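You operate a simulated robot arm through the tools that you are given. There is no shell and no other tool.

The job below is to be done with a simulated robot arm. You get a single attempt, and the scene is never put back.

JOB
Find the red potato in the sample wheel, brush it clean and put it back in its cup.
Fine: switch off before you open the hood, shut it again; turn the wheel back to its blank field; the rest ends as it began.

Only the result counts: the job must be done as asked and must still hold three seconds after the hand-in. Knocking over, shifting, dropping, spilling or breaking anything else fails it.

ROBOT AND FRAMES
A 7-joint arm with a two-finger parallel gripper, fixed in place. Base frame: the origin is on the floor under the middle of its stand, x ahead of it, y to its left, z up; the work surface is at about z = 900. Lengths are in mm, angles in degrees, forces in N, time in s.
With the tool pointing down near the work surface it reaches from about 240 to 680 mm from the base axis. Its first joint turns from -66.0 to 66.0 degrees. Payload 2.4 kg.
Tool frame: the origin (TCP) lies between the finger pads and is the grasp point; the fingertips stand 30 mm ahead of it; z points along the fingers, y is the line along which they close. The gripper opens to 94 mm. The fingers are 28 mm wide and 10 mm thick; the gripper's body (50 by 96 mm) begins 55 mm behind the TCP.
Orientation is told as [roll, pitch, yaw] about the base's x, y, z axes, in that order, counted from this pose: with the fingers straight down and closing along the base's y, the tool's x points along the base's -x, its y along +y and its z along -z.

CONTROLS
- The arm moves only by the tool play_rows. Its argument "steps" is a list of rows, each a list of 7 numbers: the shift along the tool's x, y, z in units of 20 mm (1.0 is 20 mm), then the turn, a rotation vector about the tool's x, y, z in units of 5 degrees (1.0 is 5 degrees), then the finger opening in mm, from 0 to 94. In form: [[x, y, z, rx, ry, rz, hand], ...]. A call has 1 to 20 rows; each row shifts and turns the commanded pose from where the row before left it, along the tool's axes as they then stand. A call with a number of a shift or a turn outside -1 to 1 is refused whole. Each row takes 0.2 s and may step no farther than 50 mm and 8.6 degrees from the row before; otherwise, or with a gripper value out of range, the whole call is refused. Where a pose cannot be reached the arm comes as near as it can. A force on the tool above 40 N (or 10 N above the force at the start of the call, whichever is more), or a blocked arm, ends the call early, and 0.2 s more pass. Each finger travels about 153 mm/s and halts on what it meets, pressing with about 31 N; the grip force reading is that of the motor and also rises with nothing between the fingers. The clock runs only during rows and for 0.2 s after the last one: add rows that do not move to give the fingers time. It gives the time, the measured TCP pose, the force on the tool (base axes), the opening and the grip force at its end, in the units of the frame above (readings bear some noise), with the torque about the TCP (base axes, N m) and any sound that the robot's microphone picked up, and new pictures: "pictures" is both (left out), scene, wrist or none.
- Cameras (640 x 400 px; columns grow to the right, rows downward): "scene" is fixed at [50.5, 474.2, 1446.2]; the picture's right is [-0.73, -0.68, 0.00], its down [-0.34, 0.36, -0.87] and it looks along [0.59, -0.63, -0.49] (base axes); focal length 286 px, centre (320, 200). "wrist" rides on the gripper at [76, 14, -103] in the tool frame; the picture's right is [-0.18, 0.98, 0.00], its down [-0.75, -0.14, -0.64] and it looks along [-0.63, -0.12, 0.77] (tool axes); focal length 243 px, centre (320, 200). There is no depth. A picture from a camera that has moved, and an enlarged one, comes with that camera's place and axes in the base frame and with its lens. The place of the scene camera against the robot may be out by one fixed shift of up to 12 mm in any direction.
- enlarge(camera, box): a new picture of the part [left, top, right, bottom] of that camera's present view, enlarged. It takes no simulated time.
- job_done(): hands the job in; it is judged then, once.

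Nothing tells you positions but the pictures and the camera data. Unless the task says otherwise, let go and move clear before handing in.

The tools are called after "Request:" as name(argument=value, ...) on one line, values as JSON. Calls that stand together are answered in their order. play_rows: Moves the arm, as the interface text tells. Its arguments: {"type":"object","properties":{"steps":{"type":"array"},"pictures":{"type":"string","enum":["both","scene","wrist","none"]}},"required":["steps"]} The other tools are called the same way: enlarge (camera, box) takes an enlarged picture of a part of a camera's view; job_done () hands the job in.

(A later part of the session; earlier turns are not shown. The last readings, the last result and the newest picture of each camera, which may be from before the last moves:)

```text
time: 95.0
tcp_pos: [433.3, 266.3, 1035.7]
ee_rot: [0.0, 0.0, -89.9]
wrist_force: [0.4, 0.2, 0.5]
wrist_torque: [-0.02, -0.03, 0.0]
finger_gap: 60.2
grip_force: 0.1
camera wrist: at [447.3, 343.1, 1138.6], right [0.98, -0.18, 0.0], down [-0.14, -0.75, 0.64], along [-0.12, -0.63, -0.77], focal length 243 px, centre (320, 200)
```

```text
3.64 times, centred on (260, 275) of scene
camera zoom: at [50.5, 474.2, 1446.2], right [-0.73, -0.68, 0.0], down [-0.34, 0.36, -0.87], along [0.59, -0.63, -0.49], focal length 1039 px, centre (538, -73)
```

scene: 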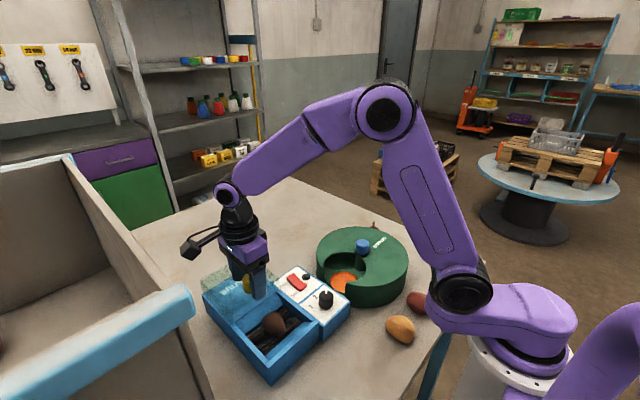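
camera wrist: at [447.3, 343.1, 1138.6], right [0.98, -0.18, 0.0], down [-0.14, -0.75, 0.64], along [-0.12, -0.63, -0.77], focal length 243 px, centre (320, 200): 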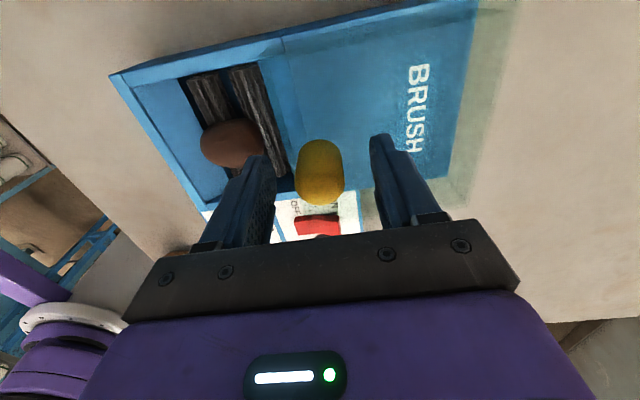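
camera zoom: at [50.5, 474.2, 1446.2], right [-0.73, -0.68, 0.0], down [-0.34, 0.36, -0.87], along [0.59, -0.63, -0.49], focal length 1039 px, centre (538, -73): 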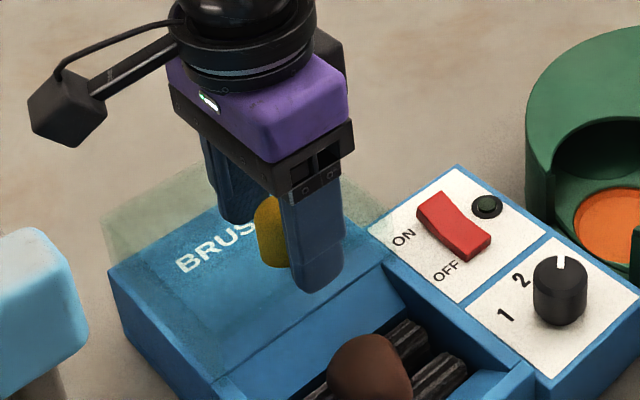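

Request:
play_rows(steps=[[0, 0, -0.1, 0, 0, 0, 60], [0, 0, 0, 0, 0, 0, 44], [0, 0, 0, 0, 0, 0, 30], [0, 0, 0, 0, 0, 0, 20], [0, 0, 0, 0, 0, 0, 20], [0, 0, 0, 0, 0, 0, 20]], pictures="wrist")

```text
time: 96.4
tcp_pos: [433.0, 267.4, 1038.8]
ee_rot: [0.1, 0.0, -89.9]
wrist_force: [-1.5, -0.3, 1.5]
wrist_torque: [0.04, 0.15, -0.04]
finger_gap: 27.0
grip_force: 45.2
camera wrist: at [446.8, 343.1, 1141.4], right [0.98, -0.18, 0.0], down [-0.14, -0.75, 0.64], along [-0.12, -0.63, -0.77], focal length 243 px, centre (320, 200)
```

wrist: 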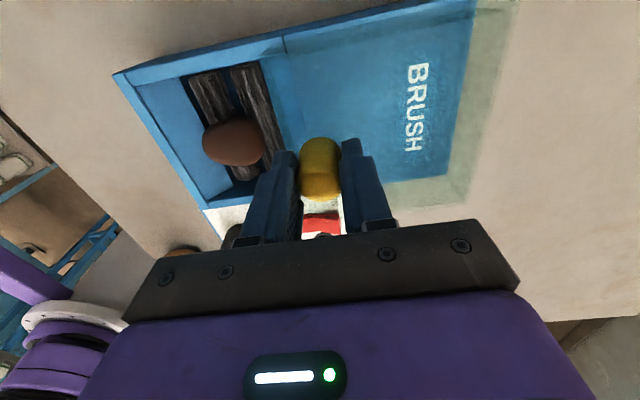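

The yellow knob (27 mm) is gripped. I'll slide the hood gently towards -x and watch the force.

Request:
play_rows(steps=[[0, -0.15, 0, 0, 0, 0, 20], [0, -0.25, 0, 0, 0, 0, 20], [0, -0.25, 0, 0, 0, 0, 20], [0, -0.25, 0, 0, 0, 0, 20], [0, 0, 0, 0, 0, 0, 20]], pictures="both")

Request:
enlarge(camera="scene", box=[190, 220, 330, 330])

```text
time: 97.6
tcp_pos: [415.2, 267.0, 1038.5]
ee_rot: [0.0, 0.0, -90.1]
wrist_force: [0.8, -0.9, -0.4]
wrist_torque: [-0.07, -0.05, 0.02]
finger_gap: 27.3
grip_force: 45.0
camera wrist: at [428.6, 343.1, 1141.4], right [0.98, -0.18, 0.0], down [-0.14, -0.75, 0.64], along [-0.12, -0.63, -0.77], focal length 243 px, centre (320, 200)
```

scene: 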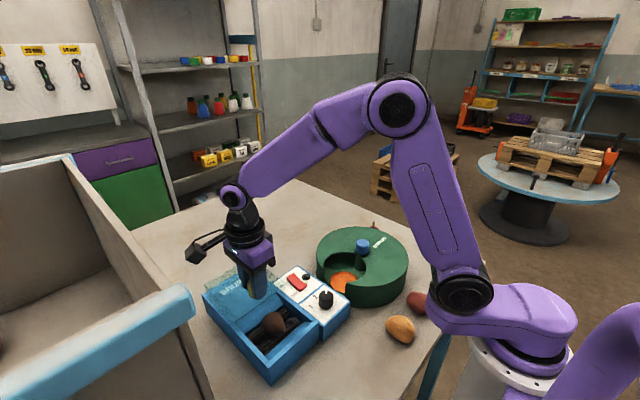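
wrist: 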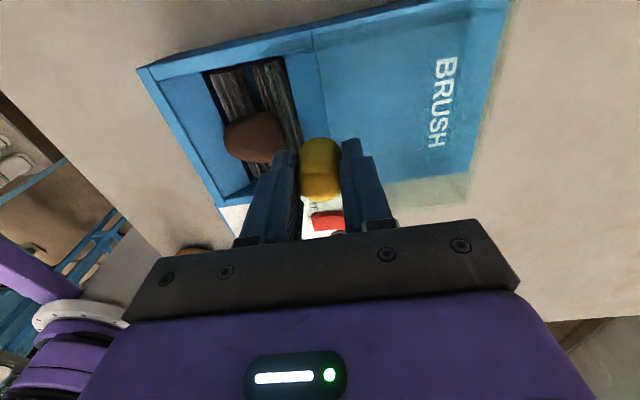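

```text
3.64 times, centred on (260, 275) of scene
camera zoom: at [50.5, 474.1, 1446.2], right [-0.73, -0.68, 0.0], down [-0.34, 0.36, -0.87], along [0.59, -0.63, -0.49], focal length 1039 px, centre (538, -73)
```

zoom: 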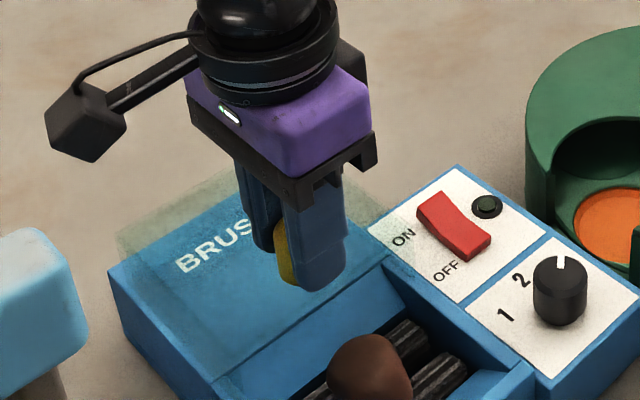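

It slides freely. I'll carry on sliding another 80 mm.

Request:
play_rows(steps=[[0, -0.3, 0, 0, 0, 0, 20], [0, -0.4, 0, 0, 0, 0, 20], [0, -0.4, 0, 0, 0, 0, 20], [0, -0.4, 0, 0, 0, 0, 20], [0, -0.4, 0, 0, 0, 0, 20], [0, -0.4, 0, 0, 0, 0, 20], [0, -0.4, 0, 0, 0, 0, 20], [0, -0.4, 0, 0, 0, 0, 20], [0, -0.4, 0, 0, 0, 0, 20], [0, -0.4, 0, 0, 0, 0, 20], [0, 0, 0, 0, 0, 0, 20]], pictures="both")

Request:
enlarge(camera="scene", box=[190, 230, 350, 390])

```text
time: 100.0
tcp_pos: [335.3, 267.7, 1037.9]
ee_rot: [0.0, -0.1, -89.8]
wrist_force: [1.3, 2.6, -19.7]
wrist_torque: [1.0, -0.29, 0.11]
finger_gap: 26.9
grip_force: 44.6
camera wrist: at [350.1, 343.1, 1141.4], right [0.98, -0.18, 0.0], down [-0.14, -0.75, 0.64], along [-0.12, -0.63, -0.77], focal length 243 px, centre (320, 200)
```

scene: 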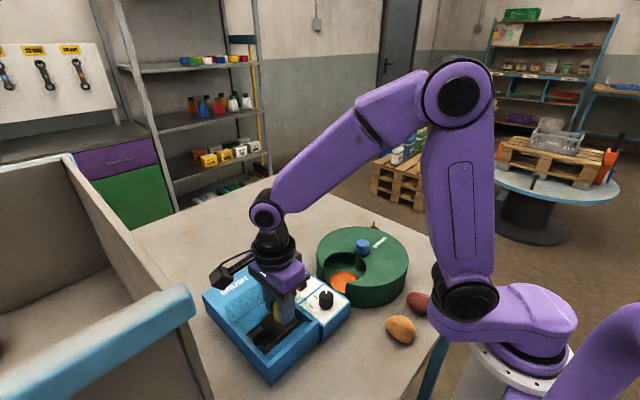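
wrist: 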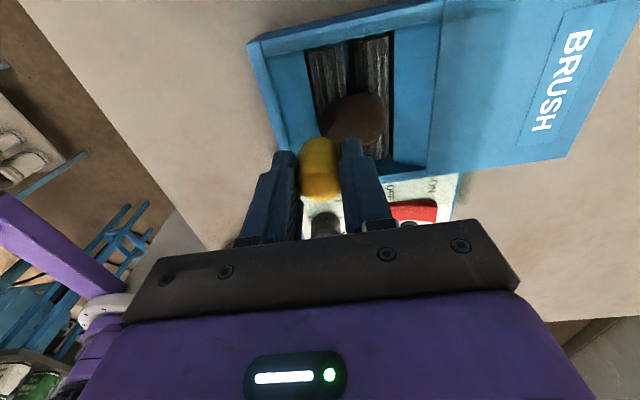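

```text
2.50 times, centred on (270, 310) of scene
camera zoom: at [50.7, 474.4, 1446.1], right [-0.73, -0.68, 0.0], down [-0.34, 0.36, -0.87], along [0.59, -0.63, -0.49], focal length 714 px, centre (445, -75)
```

zoom: 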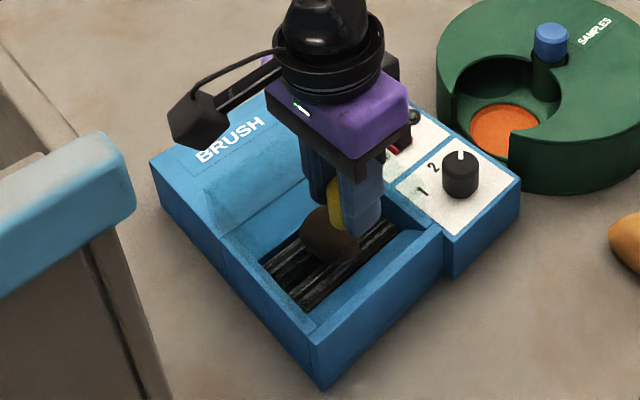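

The hood is sliding over the well with the potato beneath. I'll continue in small steps to its end stop.

Request:
play_rows(steps=[[0, -0.2, 0, 0, 0, 0, 20], [0, -0.2, 0, 0, 0, 0, 20], [0, -0.2, 0, 0, 0, 0, 20], [0, -0.2, 0, 0, 0, 0, 20], [0, -0.2, 0, 0, 0, 0, 20], [0, 0, 0, 0, 0, 0, 20]], pictures="both")

Request:
enlarge(camera="scene", box=[190, 230, 350, 390])

```text
time: 101.1
tcp_pos: [324.5, 267.2, 1038.6]
ee_rot: [0.8, 0.3, -89.9]
wrist_force: [12.1, 5.8, -11.7]
wrist_torque: [-0.19, 0.79, 0.18]
finger_gap: 27.5
grip_force: 45.0
stopped in row 5: the force on the tool passed its limit at 46 N (the readings are from after the stop); the commanded pose is now the measured one
camera wrist: at [337.2, 342.2, 1142.3], right [0.98, -0.18, 0.01], down [-0.15, -0.76, 0.63], along [-0.11, -0.63, -0.77], focal length 243 px, centre (320, 200)
```

scene: 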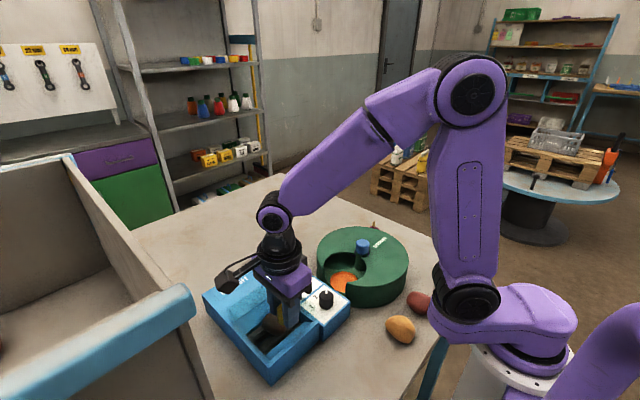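
wrist: 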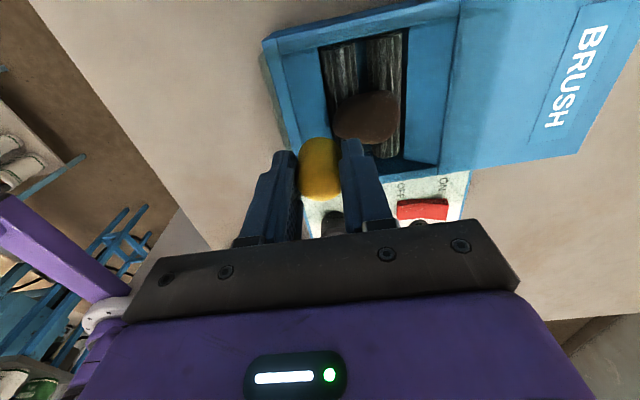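

```text
2.50 times, centred on (270, 310) of scene
camera zoom: at [51.0, 474.5, 1446.1], right [-0.73, -0.68, 0.0], down [-0.34, 0.36, -0.87], along [0.59, -0.63, -0.49], focal length 714 px, centre (445, -75)
```

zoom: 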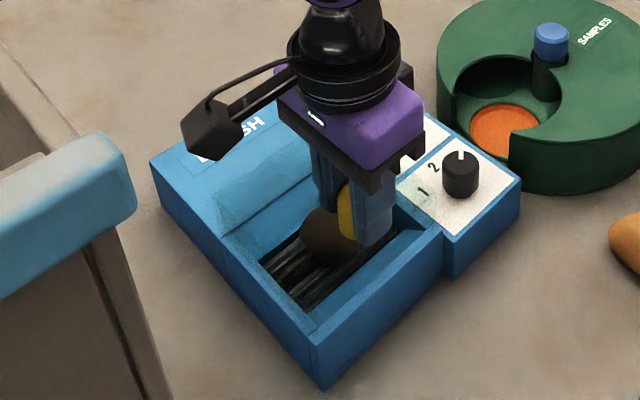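

The hood has met its end stop at knob x ≈ 324 and its rim overhangs the near wall, so it's shut. I'll release the knob and rise to check.

Request:
play_rows(steps=[[0, 0, 0, 0, 0, 0, 40], [0, 0, 0, 0, 0, 0, 56], [0, 0, 0, 0, 0, 0, 56], [0, 0, -0.8, 0, 0, 0, 56], [0, 0, -0.9, 0, 0, 0, 56], [0, 0, -0.9, 0, 0, 0, 56], [0, 0, -0.9, 0, 0, 0, 56], [0, 0, -0.6, 0, 0, 0, 56], [0, 0, 0, 0, 0, 0, 56]], pictures="both")

Request:
enlarge(camera="scene", box=[190, 230, 350, 390])

Request:
enlarge(camera="wrist", box=[180, 0, 560, 230])

```text
time: 103.1
tcp_pos: [324.2, 264.9, 1121.8]
ee_rot: [0.7, 0.4, -90.1]
wrist_force: [-0.1, -0.4, 0.5]
wrist_torque: [-0.01, -0.01, -0.05]
finger_gap: 56.2
grip_force: 0.1
camera wrist: at [336.9, 340.9, 1225.4], right [0.98, -0.18, 0.01], down [-0.15, -0.76, 0.64], along [-0.11, -0.63, -0.77], focal length 243 px, centre (320, 200)
```

scene: 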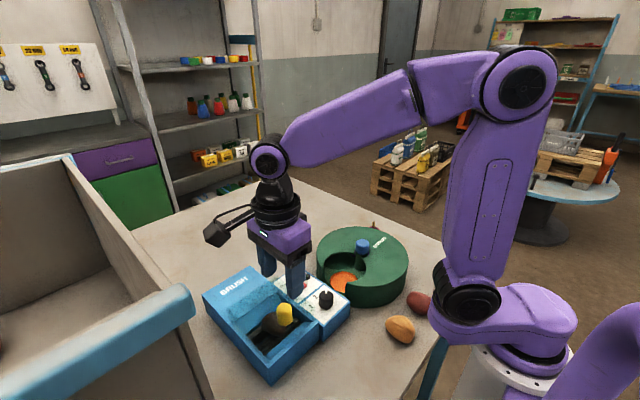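
wrist: 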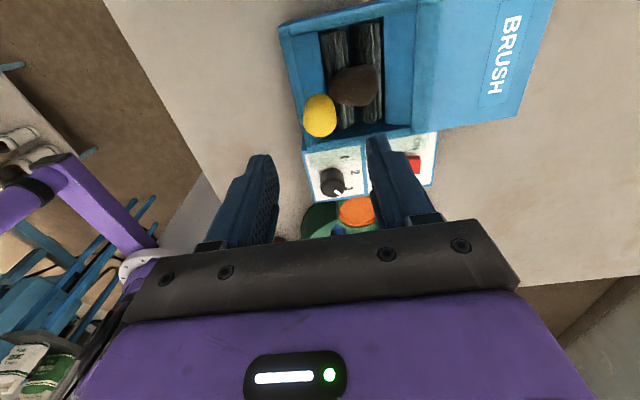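

```text
2.50 times, centred on (270, 310) of scene
camera zoom: at [50.5, 474.2, 1446.2], right [-0.73, -0.68, 0.0], down [-0.34, 0.36, -0.87], along [0.59, -0.63, -0.49], focal length 714 px, centre (445, -75)
```

zoom: 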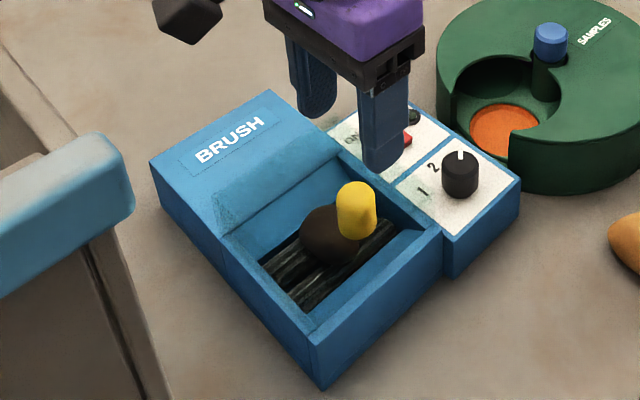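

```text
1.68 times, centred on (370, 115) of wrist
camera zoom: at [336.9, 340.9, 1225.4], right [0.98, -0.18, 0.01], down [-0.15, -0.76, 0.64], along [-0.11, -0.63, -0.77], focal length 409 px, centre (236, 343)
```

zoom: 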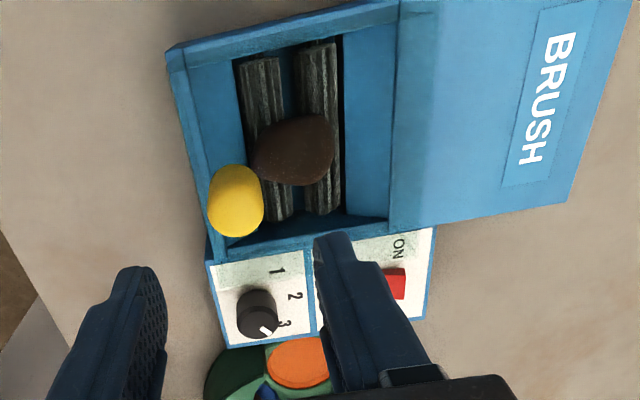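

The hood is shut over the potato. Next the rocker: it's centred near (411, 160), ON end towards +x. I'll close the fingers, go above the ON end at about (429, 160) and look.

Request:
play_rows(steps=[[0, 0, 0, -0.08, -0.14, 0, 30], [-0.75, 0.75, 0, 0, 0, 0, 0], [-0.75, 0.75, 0, 0, 0, 0, 0], [-0.75, 0.75, 0, 0, 0, 0, 0], [-0.75, 0.75, 0, 0, 0, 0, 0], [-0.75, 0.75, 0, 0, 0, 0, 0], [-0.75, 0.75, 0, 0, 0, 0, 0], [-0.745, 0.74, 0, 0, 0, 0, 0], [0, 0, 0.9, 0, 0, 0, 0], [0, 0, 0.9, 0, 0, 0, 0], [0, 0, 0.9, 0, 0, 0, 0], [0, 0, 0.8, 0, 0, 0, 0], [0, 0, 0, 0, 0, 0, 0], [0, 0, 0, 0, 0, 0, 0]], pictures="both")

Request:
enlarge(camera="wrist", box=[200, 40, 480, 230])

Request:
enlarge(camera="scene", box=[260, 200, 360, 320])

```text
time: 106.1
tcp_pos: [428.7, 160.5, 1052.9]
ee_rot: [1.1, -0.4, -90.1]
wrist_force: [-0.1, 0.7, 0.4]
wrist_torque: [0.01, -0.01, 0.02]
finger_gap: 0.1
grip_force: 30.8
camera wrist: at [441.2, 236.8, 1156.2], right [0.98, -0.18, 0.02], down [-0.15, -0.75, 0.64], along [-0.1, -0.64, -0.76], focal length 243 px, centre (320, 200)
```

scene: 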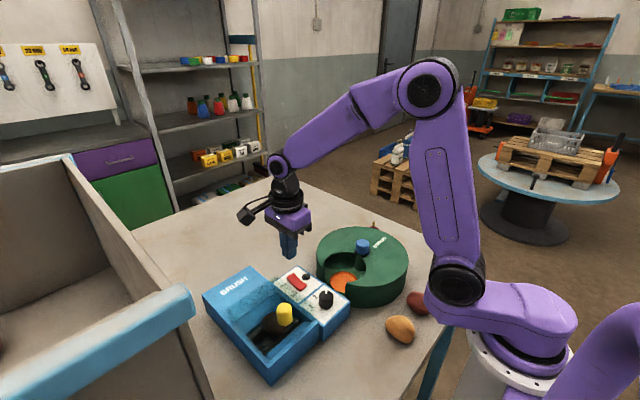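
wrist: 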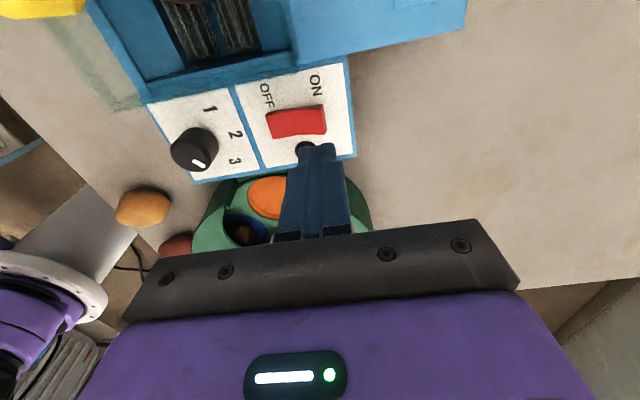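

```text
2.11 times, centred on (340, 135) of wrist
camera zoom: at [441.2, 236.8, 1156.2], right [0.98, -0.18, 0.02], down [-0.15, -0.75, 0.64], along [-0.1, -0.64, -0.76], focal length 511 px, centre (278, 337)
```

zoom: 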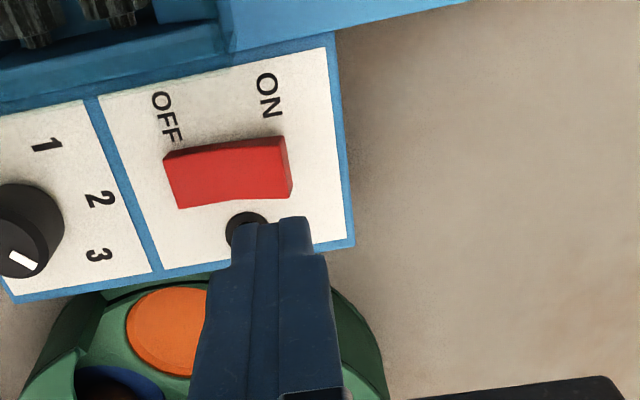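

```text
3.33 times, centred on (310, 260) of scene
camera zoom: at [50.5, 474.2, 1446.2], right [-0.73, -0.68, 0.0], down [-0.34, 0.36, -0.87], along [0.59, -0.63, -0.49], focal length 952 px, centre (353, 0)
```

zoom: 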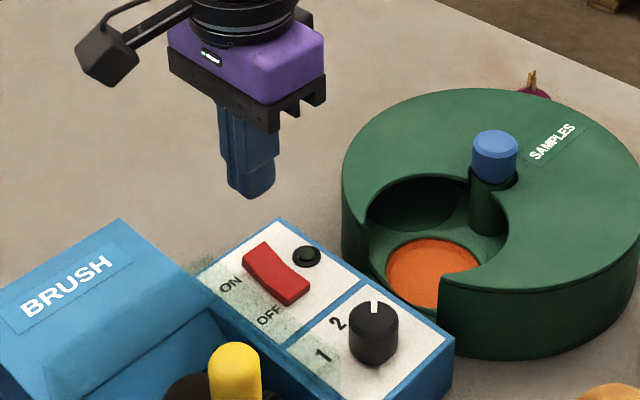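

I'm above the ON end (rocker spans x 387–435, y ≈ 158). I'll straighten the small tilt, shift slightly and lower the closed fingertips to just above the rocker, then press in small steps.

Request:
play_rows(steps=[[-0.12, -0.08, 0, 0.22, 0.08, 0, 0], [0, 0, 0.7, 0, 0, 0, 0], [0, 0, 0.7, 0, 0, 0, 0], [0, 0, 0.6, 0, 0, 0, 0], [0, 0, 0.5, 0, 0, 0, 0], [0, 0, 0, 0, 0, 0, 0], [0, 0, 0, 0, 0, 0, 0]], pictures="both")

Request:
enlarge(camera="wrist", box=[220, 80, 440, 240])

Request:
enlarge(camera="scene", box=[260, 230, 340, 310])

```text
time: 107.7
tcp_pos: [425.4, 156.8, 1004.4]
ee_rot: [-0.1, 0.0, -90.0]
wrist_force: [-0.3, -0.4, -0.4]
wrist_torque: [0.01, -0.01, 0.02]
finger_gap: 0.2
grip_force: 30.8
camera wrist: at [440.3, 233.3, 1106.6], right [0.98, -0.18, 0.0], down [-0.14, -0.75, 0.64], along [-0.12, -0.63, -0.77], focal length 243 px, centre (320, 200)
```

scene: 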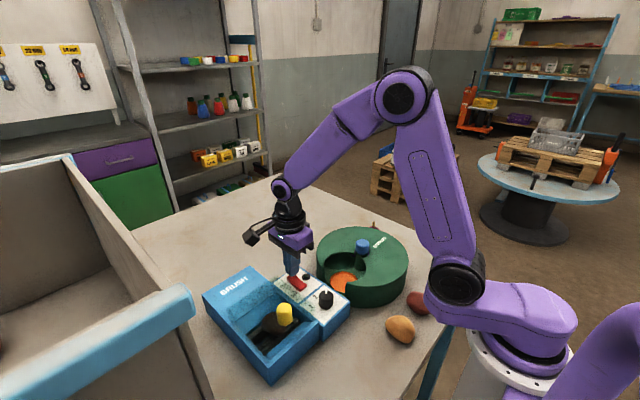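
wrist: 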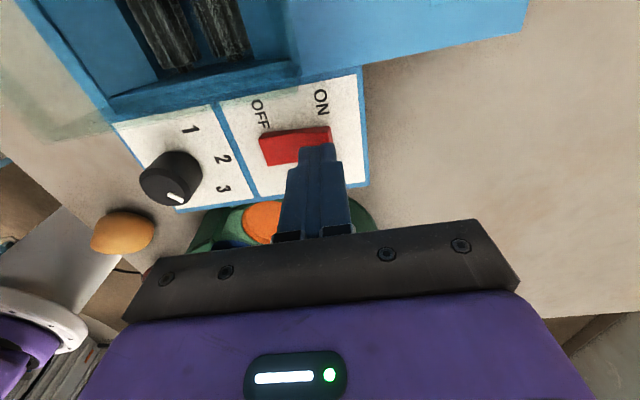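

```text
2.50 times, centred on (330, 160) of wrist
camera zoom: at [440.3, 233.3, 1106.6], right [0.98, -0.18, 0.0], down [-0.14, -0.75, 0.64], along [-0.12, -0.63, -0.77], focal length 606 px, centre (295, 300)
```

zoom: 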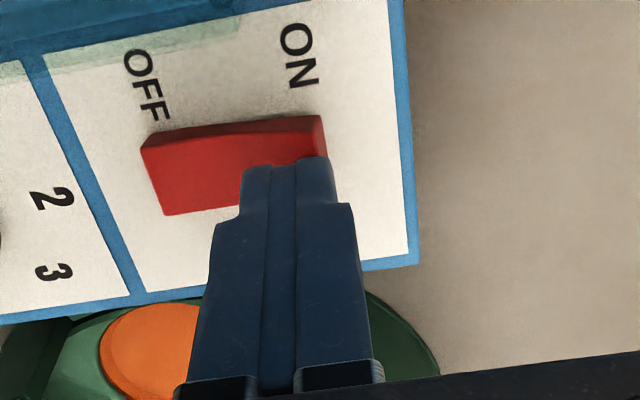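

```text
5.00 times, centred on (300, 270) of scene
camera zoom: at [50.5, 474.2, 1446.2], right [-0.73, -0.68, 0.0], down [-0.34, 0.36, -0.87], along [0.59, -0.63, -0.49], focal length 1428 px, centre (420, -150)
```

zoom: 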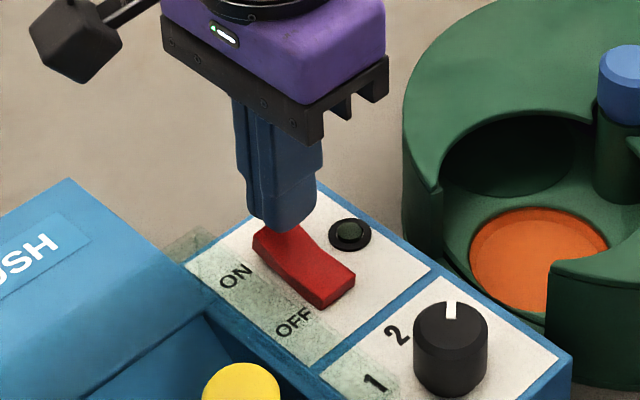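

Request:
play_rows(steps=[[0, 0, 0.15, 0, 0, 0, 0], [0, 0, 0.15, 0, 0, 0, 0], [0, 0, 0, 0, 0, 0, 0]], pictures="none")

Request:
play_rows(steps=[[0, 0, 0.1, 0, 0, 0, 0], [0, 0, 0.1, 0, 0, 0, 0], [0, 0, 0, 0, 0, 0, 0]], pictures="none")

Request:
play_rows(steps=[[0, 0, 0.1, 0, 0, 0, 0], [0, 0, 0.1, 0, 0, 0, 0], [0, 0, 0, 0, 0, 0, 0]], pictures="wrist")

```text
time: 108.5
tcp_pos: [425.6, 156.6, 999.1]
ee_rot: [0.0, 0.0, -90.1]
wrist_force: [-0.8, -0.4, -0.5]
wrist_torque: [0.03, 0.01, 0.01]
finger_gap: 0.1
grip_force: 31.1
```

```text
time: 109.3
tcp_pos: [425.2, 157.2, 993.7]
ee_rot: [0.0, 0.0, -90.0]
wrist_force: [0.4, -0.1, 0.6]
wrist_torque: [-0.04, -0.01, 0.01]
finger_gap: 0.1
grip_force: 30.8
```

```text
time: 110.1
tcp_pos: [427.5, 157.5, 990.4]
ee_rot: [0.0, 0.1, -90.1]
wrist_force: [-0.4, 0.5, -0.3]
wrist_torque: [-0.03, 0.01, 0.0]
finger_gap: 0.0
grip_force: 31.4
camera wrist: at [441.1, 233.9, 1093.0], right [0.98, -0.18, 0.0], down [-0.14, -0.75, 0.64], along [-0.12, -0.63, -0.77], focal length 243 px, centre (320, 200)
```

wrist: 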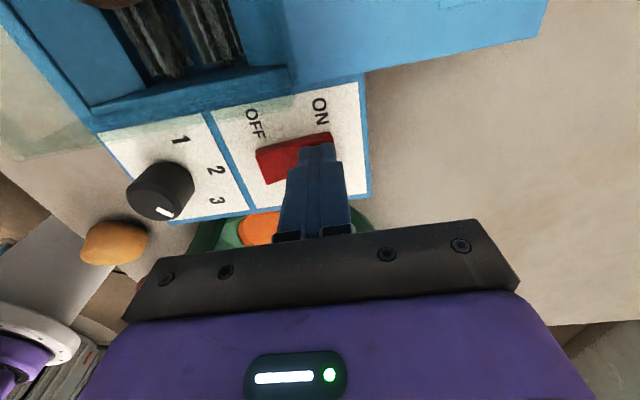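

No contact yet at tip height ≈ 960; I'll keep stepping down.

Request:
play_rows(steps=[[0, 0, 0.1, 0, 0, 0, 0], [0, 0, 0.1, 0, 0, 0, 0], [0, 0, 0, 0, 0, 0, 0]], pictures="none")

Request:
play_rows(steps=[[0, 0, 0.1, 0, 0, 0, 0], [0, 0, 0.1, 0, 0, 0, 0], [0, 0, 0, 0, 0, 0, 0]], pictures="both")

Request:
enlarge(camera="scene", box=[260, 230, 340, 310])

```text
time: 110.8
tcp_pos: [427.5, 156.7, 989.6]
ee_rot: [0.1, 0.0, -90.0]
wrist_force: [-3.9, -1.6, 8.6]
wrist_torque: [-0.09, 0.19, 0.0]
finger_gap: 0.2
grip_force: 30.6
stopped in row 3: the force on the tool passed its limit at 43 N (the readings are from after the stop); the commanded pose is now the measured one
```

```text
time: 111.2
tcp_pos: [427.4, 157.4, 988.6]
ee_rot: [0.1, -0.1, -89.9]
wrist_force: [-5.1, -2.1, 10.4]
wrist_torque: [-0.09, 0.25, 0.02]
finger_gap: 0.0
grip_force: 31.1
stopped in row 2: the force on the tool passed its limit at 46 N (the readings are from after the stop); the commanded pose is now the measured one
camera wrist: at [441.1, 234.2, 1091.7], right [0.98, -0.18, 0.0], down [-0.14, -0.75, 0.64], along [-0.12, -0.63, -0.77], focal length 243 px, centre (320, 200)
```

scene: 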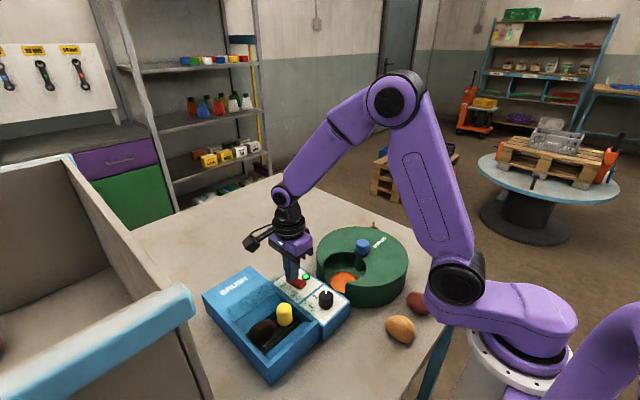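
wrist: 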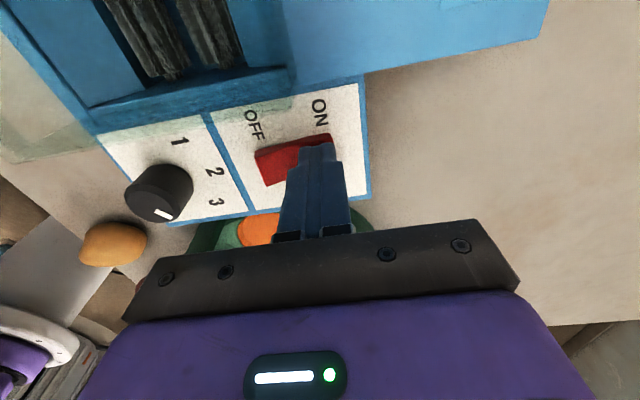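

```text
5.00 times, centred on (300, 270) of scene
camera zoom: at [50.2, 474.1, 1446.2], right [-0.73, -0.68, 0.0], down [-0.34, 0.36, -0.87], along [0.59, -0.63, -0.49], focal length 1428 px, centre (420, -150)
```

zoom: 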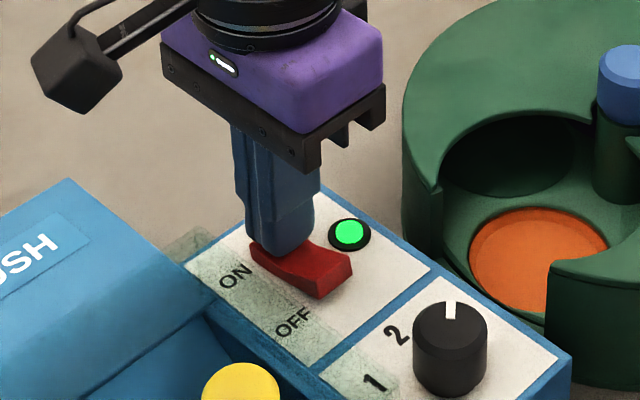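

The lamp is green: the brush is running. I'll lift off the rocker and watch the potato.

Request:
play_rows(steps=[[0, 0, -0.5, 0, 0, 0, 0], [0, 0, -0.7, 0, 0, 0, 0], [0, 0, 0, 0, 0, 0, 0]], pictures="both")

Request:
enlarge(camera="scene", box=[220, 270, 350, 380])

Request:
enlarge(camera="wrist", box=[80, 0, 380, 120])

```text
time: 112.0
tcp_pos: [429.3, 157.6, 1013.4]
ee_rot: [0.2, 0.1, -90.1]
wrist_force: [-0.2, -0.2, 0.1]
wrist_torque: [-0.02, -0.03, 0.03]
finger_gap: 0.0
grip_force: 30.4
camera wrist: at [442.6, 234.1, 1115.7], right [0.98, -0.18, 0.0], down [-0.14, -0.75, 0.64], along [-0.12, -0.63, -0.77], focal length 243 px, centre (320, 200)
```

scene: 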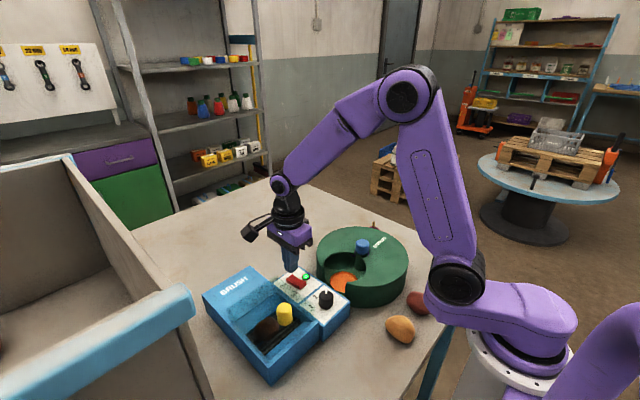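
wrist: 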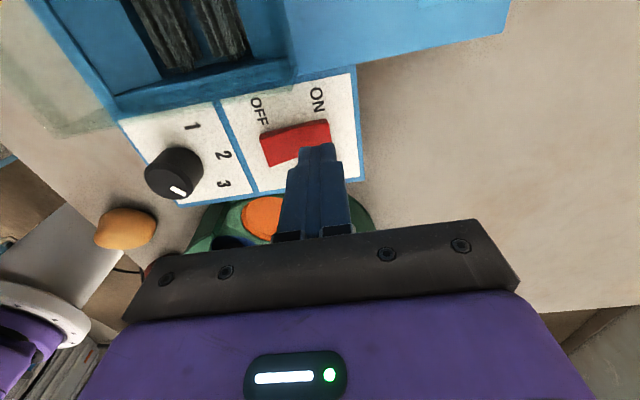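

```text
3.64 times, centred on (285, 325) of scene
camera zoom: at [50.5, 474.2, 1446.2], right [-0.73, -0.68, 0.0], down [-0.34, 0.36, -0.87], along [0.59, -0.63, -0.49], focal length 1039 px, centre (447, -254)
```

zoom: 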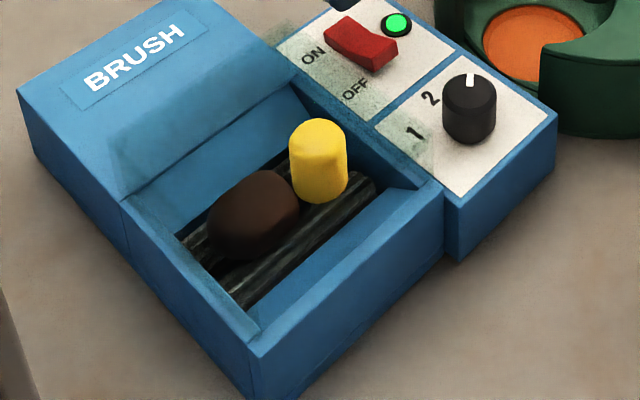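

```text
2.13 times, centred on (230, 60) of wrist
camera zoom: at [442.6, 234.1, 1115.7], right [0.98, -0.18, 0.0], down [-0.14, -0.75, 0.64], along [-0.12, -0.63, -0.77], focal length 518 px, centre (512, 499)
```

zoom: 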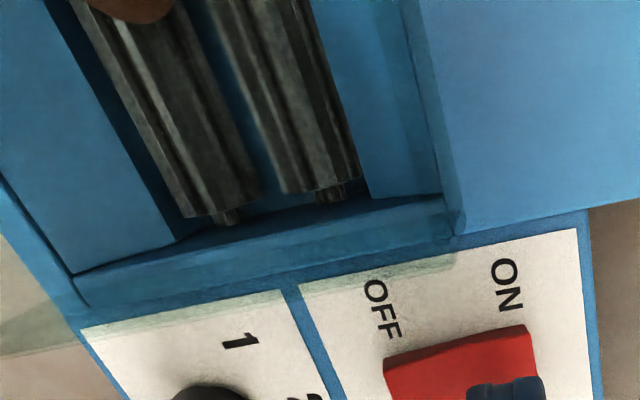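

The rollers turn under the shut hood. While it brushes, I'll move above the OFF end (x ≈ 394) and wait, checking the potato's colour.

Request:
play_rows(steps=[[0, -0.6, 0, 0, 0, 0, 0], [0, -0.6, 0, 0, 0, 0, 0], [0, -0.5, 0, 0, 0, 0, 0], [0, 0, 0, 0, 0, 0, 0], [0, 0, 0, 0, 0, 0, 0], [0, 0, 0, 0, 0, 0, 0], [0, 0, 0, 0, 0, 0, 0], [0, 0, 0, 0, 0, 0, 0], [0, 0, 0, 0, 0, 0, 0], [0, 0, 0, 0, 0, 0, 0], [0, 0, 0, 0, 0, 0, 0], [0, 0, 0, 0, 0, 0, 0]], pictures="both")

Request:
enlarge(camera="scene", box=[220, 270, 350, 380])

Request:
enlarge(camera="wrist", box=[200, 40, 440, 230])

```text
time: 114.7
tcp_pos: [395.3, 158.5, 1012.6]
ee_rot: [0.2, 0.2, -90.1]
wrist_force: [0.1, -0.1, -0.4]
wrist_torque: [0.02, -0.01, 0.04]
finger_gap: 0.2
grip_force: 31.1
camera wrist: at [408.4, 234.2, 1115.6], right [0.98, -0.18, 0.0], down [-0.14, -0.75, 0.64], along [-0.12, -0.63, -0.77], focal length 243 px, centre (320, 200)
```

scene: 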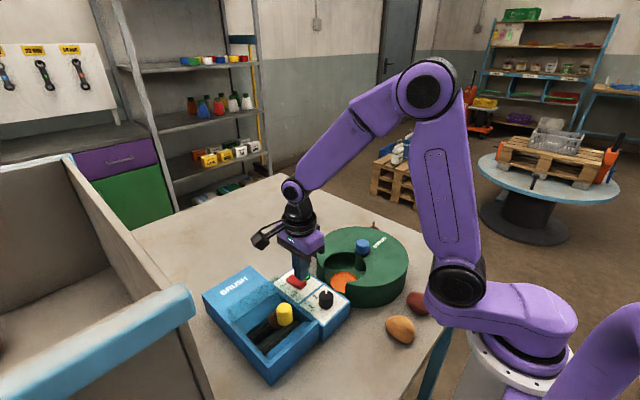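
wrist: 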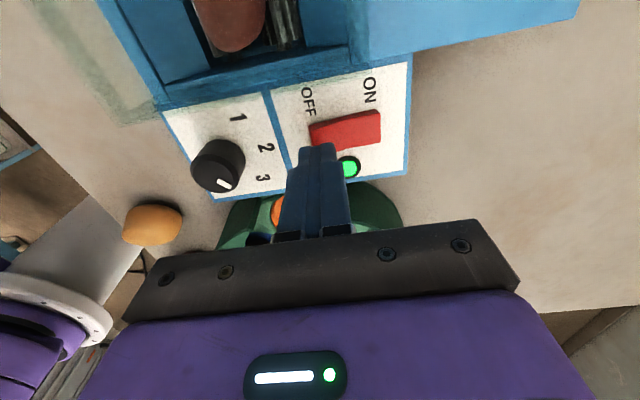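

```text
3.64 times, centred on (285, 325) of scene
camera zoom: at [50.5, 474.2, 1446.2], right [-0.73, -0.68, 0.0], down [-0.34, 0.36, -0.87], along [0.59, -0.63, -0.49], focal length 1039 px, centre (447, -254)
```

zoom: 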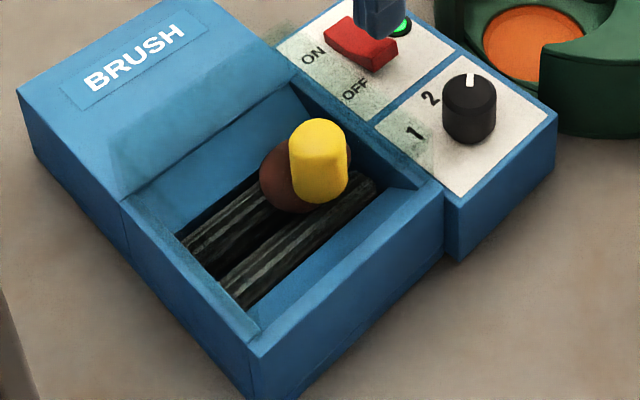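

```text
2.11 times, centred on (320, 135) of wrist
camera zoom: at [408.4, 234.2, 1115.6], right [0.98, -0.18, 0.0], down [-0.14, -0.75, 0.64], along [-0.12, -0.63, -0.77], focal length 511 px, centre (320, 337)
```

zoom: 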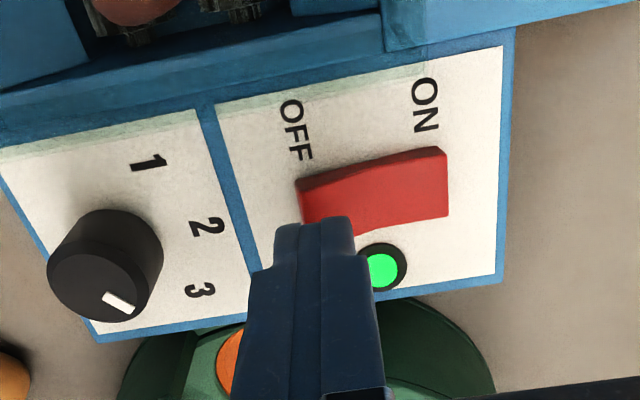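

The potato is turning visibly redder and wanders along the rollers. I'll wait some more seconds.

Request:
play_rows(steps=[[0, 0, 0, 0, 0, 0, 0], [0, 0, 0, 0, 0, 0, 0], [0, 0, 0, 0, 0, 0, 0], [0, 0, 0, 0, 0, 0, 0], [0, 0, 0, 0, 0, 0, 0], [0, 0, 0, 0, 0, 0, 0], [0, 0, 0, 0, 0, 0, 0], [0, 0, 0, 0, 0, 0, 0], [0, 0, 0, 0, 0, 0, 0], [0, 0, 0, 0, 0, 0, 0], [0, 0, 0, 0, 0, 0, 0], [0, 0, 0, 0, 0, 0, 0], [0, 0, 0, 0, 0, 0, 0], [0, 0, 0, 0, 0, 0, 0], [0, 0, 0, 0, 0, 0, 0]], pictures="both")

Request:
enlarge(camera="scene", box=[220, 270, 350, 380])

Request:
enlarge(camera="wrist", box=[150, 0, 330, 110])

```text
time: 117.8
tcp_pos: [395.3, 157.8, 1013.3]
ee_rot: [0.2, 0.0, -90.2]
wrist_force: [-0.2, 0.2, -0.5]
wrist_torque: [0.03, 0.01, 0.0]
finger_gap: 0.4
grip_force: 31.1
camera wrist: at [408.4, 234.2, 1115.6], right [0.98, -0.18, 0.0], down [-0.14, -0.75, 0.64], along [-0.12, -0.63, -0.77], focal length 243 px, centre (320, 200)
```

scene: 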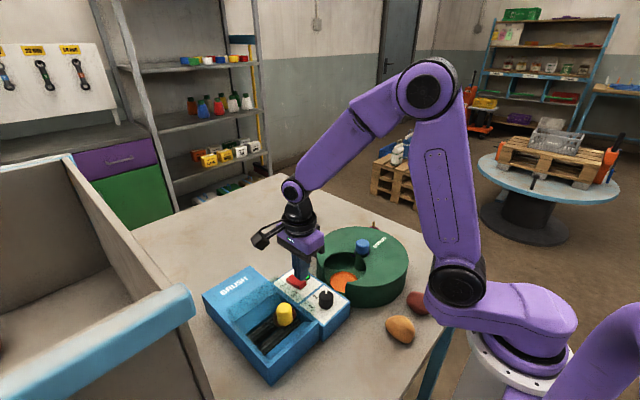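
wrist: 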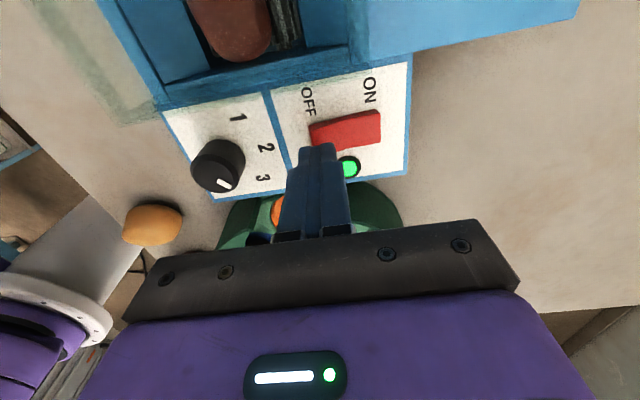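

```text
3.64 times, centred on (285, 325) of scene
camera zoom: at [50.5, 474.2, 1446.2], right [-0.73, -0.68, 0.0], down [-0.34, 0.36, -0.87], along [0.59, -0.63, -0.49], focal length 1039 px, centre (447, -254)
```

zoom: 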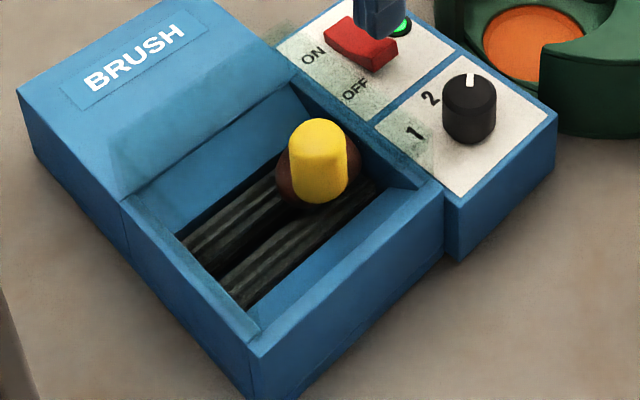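

```text
3.56 times, centred on (240, 55) of wrist
camera zoom: at [408.4, 234.2, 1115.6], right [0.98, -0.18, 0.0], down [-0.14, -0.75, 0.64], along [-0.12, -0.63, -0.77], focal length 863 px, centre (604, 716)
```

zoom: 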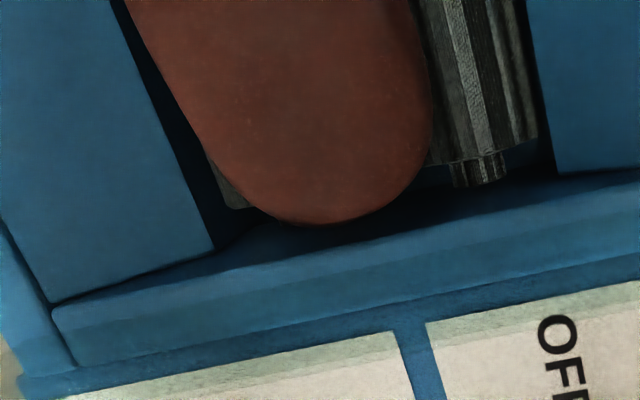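

Its colour is now reddish; I'll brush on until the colour stops changing.

Request:
play_rows(steps=[[0, 0, 0, 0, 0, 0, 0], [0, 0, 0, 0, 0, 0, 0], [0, 0, 0, 0, 0, 0, 0], [0, 0, 0, 0, 0, 0, 0], [0, 0, 0, 0, 0, 0, 0], [0, 0, 0, 0, 0, 0, 0], [0, 0, 0, 0, 0, 0, 0], [0, 0, 0, 0, 0, 0, 0], [0, 0, 0, 0, 0, 0, 0], [0, 0, 0, 0, 0, 0, 0], [0, 0, 0, 0, 0, 0, 0], [0, 0, 0, 0, 0, 0, 0], [0, 0, 0, 0, 0, 0, 0], [0, 0, 0, 0, 0, 0, 0], [0, 0, 0, 0, 0, 0, 0]], pictures="wrist")

Request:
enlarge(camera="wrist", box=[150, 0, 330, 110])

Request:
enlarge(camera="scene", box=[220, 270, 350, 380])

```text
time: 121.0
tcp_pos: [395.6, 158.2, 1012.7]
ee_rot: [0.3, 0.1, -90.0]
wrist_force: [-0.9, 0.0, 0.3]
wrist_torque: [-0.03, 0.01, -0.02]
finger_gap: 0.0
grip_force: 31.6
camera wrist: at [408.4, 234.2, 1115.6], right [0.98, -0.18, 0.0], down [-0.14, -0.75, 0.64], along [-0.12, -0.63, -0.77], focal length 243 px, centre (320, 200)
```

wrist: 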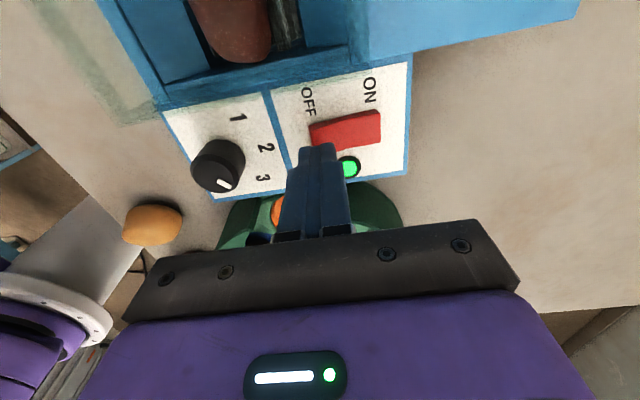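

```text
3.56 times, centred on (240, 55) of wrist
camera zoom: at [408.4, 234.2, 1115.6], right [0.98, -0.18, 0.0], down [-0.14, -0.75, 0.64], along [-0.12, -0.63, -0.77], focal length 863 px, centre (604, 716)
```

zoom: 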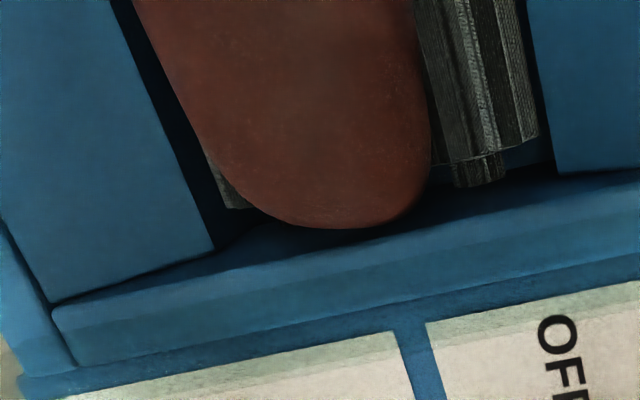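

```text
3.64 times, centred on (285, 325) of scene
camera zoom: at [50.5, 474.2, 1446.2], right [-0.73, -0.68, 0.0], down [-0.34, 0.36, -0.87], along [0.59, -0.63, -0.49], focal length 1039 px, centre (447, -254)
```

zoom: 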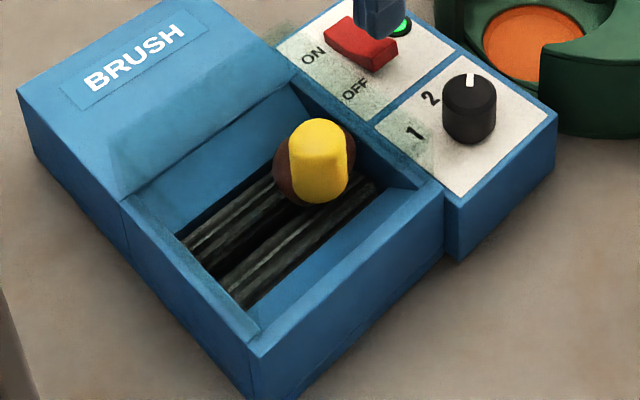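

Request:
play_rows(steps=[[0, 0, 0, 0, 0, 0, 0], [0, 0, 0, 0, 0, 0, 0], [0, 0, 0, 0, 0, 0, 0], [0, 0, 0, 0, 0, 0, 0], [0, 0, 0, 0, 0, 0, 0], [0, 0, 0, 0, 0, 0, 0], [0, 0, 0, 0, 0, 0, 0], [0, 0, 0, 0, 0, 0, 0], [0, 0, 0, 0, 0, 0, 0], [0, 0, 0, 0, 0, 0, 0], [0, 0, 0, 0, 0, 0, 0], [0, 0, 0, 0, 0, 0, 0], [0, 0, 0, 0, 0, 0, 0], [0, 0, 0, 0, 0, 0, 0], [0, 0, 0, 0, 0, 0, 0], [0, 0, 0, 0, 0, 0, 0], [0, 0, 0, 0, 0, 0, 0], [0, 0, 0, 0, 0, 0, 0]], pictures="wrist")

Request:
enlarge(camera="wrist", box=[150, 0, 330, 110])

Request:
enlarge(camera="scene", box=[260, 300, 320, 350])

```text
time: 124.8
tcp_pos: [394.6, 157.7, 1012.8]
ee_rot: [0.3, 0.1, -90.0]
wrist_force: [0.0, -1.1, 0.0]
wrist_torque: [0.02, 0.01, 0.01]
finger_gap: 0.1
grip_force: 30.9
camera wrist: at [408.4, 234.2, 1115.6], right [0.98, -0.18, 0.0], down [-0.14, -0.75, 0.64], along [-0.12, -0.63, -0.77], focal length 243 px, centre (320, 200)
```

wrist: 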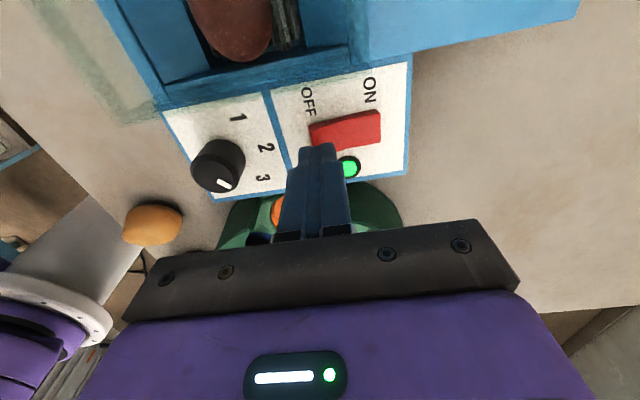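

```text
3.56 times, centred on (240, 55) of wrist
camera zoom: at [408.4, 234.2, 1115.6], right [0.98, -0.18, 0.0], down [-0.14, -0.75, 0.64], along [-0.12, -0.63, -0.77], focal length 863 px, centre (604, 716)
```

zoom: 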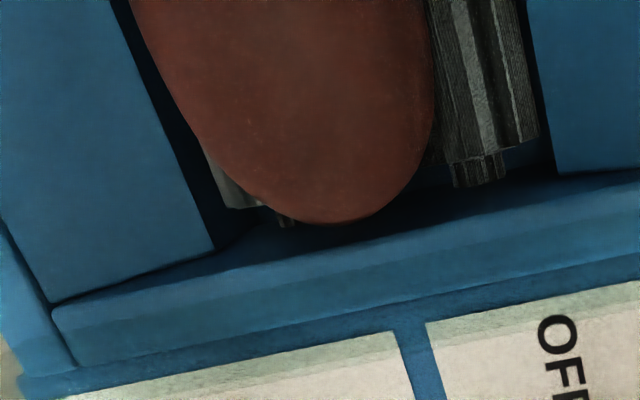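

```text
8.00 times, centred on (290, 325) of scene
camera zoom: at [50.5, 474.2, 1446.2], right [-0.73, -0.68, 0.0], down [-0.34, 0.36, -0.87], along [0.59, -0.63, -0.49], focal length 2285 px, centre (560, -800)
```

zoom: 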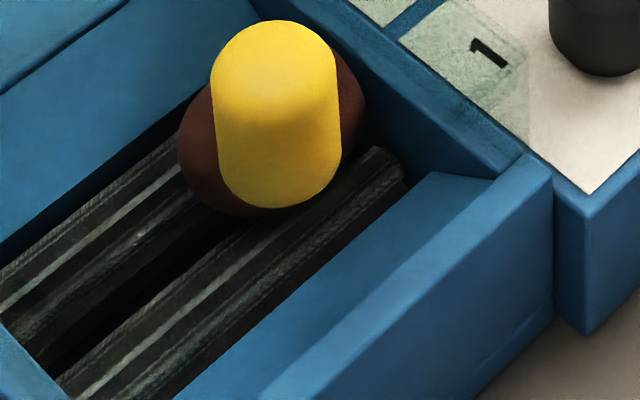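

The colour has stopped changing. Now I press the OFF end to stop the brush.

Request:
play_rows(steps=[[0, 0, 0.4, 0, 0, 0, 0], [0, 0, 0.4, 0, 0, 0, 0], [0, 0, 0.1, 0, 0, 0, 0], [0, 0, 0.1, 0, 0, 0, 0], [0, 0, 0.1, 0, 0, 0, 0], [0, 0, 0.1, 0, 0, 0, 0], [0, 0, 0, 0, 0, 0, 0]], pictures="both")

Request:
enlarge(camera="scene", box=[260, 230, 340, 310])

```text
time: 126.5
tcp_pos: [395.0, 157.7, 988.8]
ee_rot: [0.2, 0.1, -90.1]
wrist_force: [-4.2, -2.2, 23.0]
wrist_torque: [-0.18, 0.03, -0.07]
finger_gap: 0.0
grip_force: 30.9
camera wrist: at [407.8, 234.8, 1091.7], right [0.98, -0.19, 0.0], down [-0.15, -0.75, 0.64], along [-0.12, -0.63, -0.77], focal length 243 px, centre (320, 200)
```

scene: 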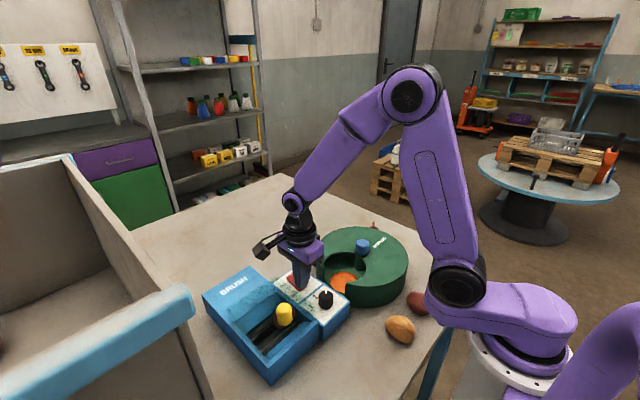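
wrist: 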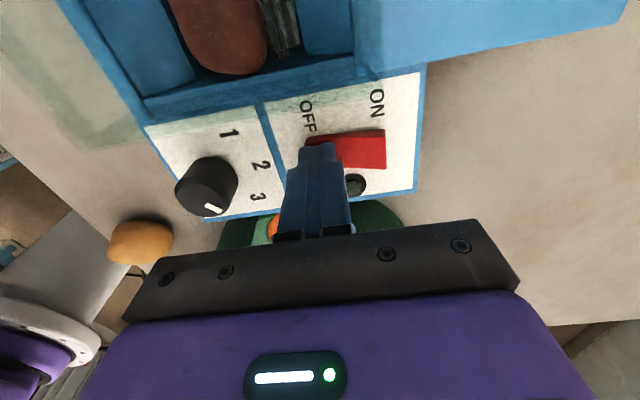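

```text
5.00 times, centred on (300, 270) of scene
camera zoom: at [50.1, 474.0, 1446.3], right [-0.73, -0.68, 0.0], down [-0.34, 0.36, -0.87], along [0.59, -0.63, -0.49], focal length 1428 px, centre (420, -150)
```

zoom: 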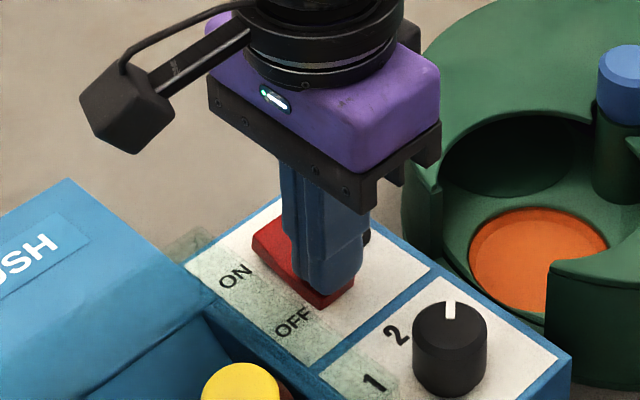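

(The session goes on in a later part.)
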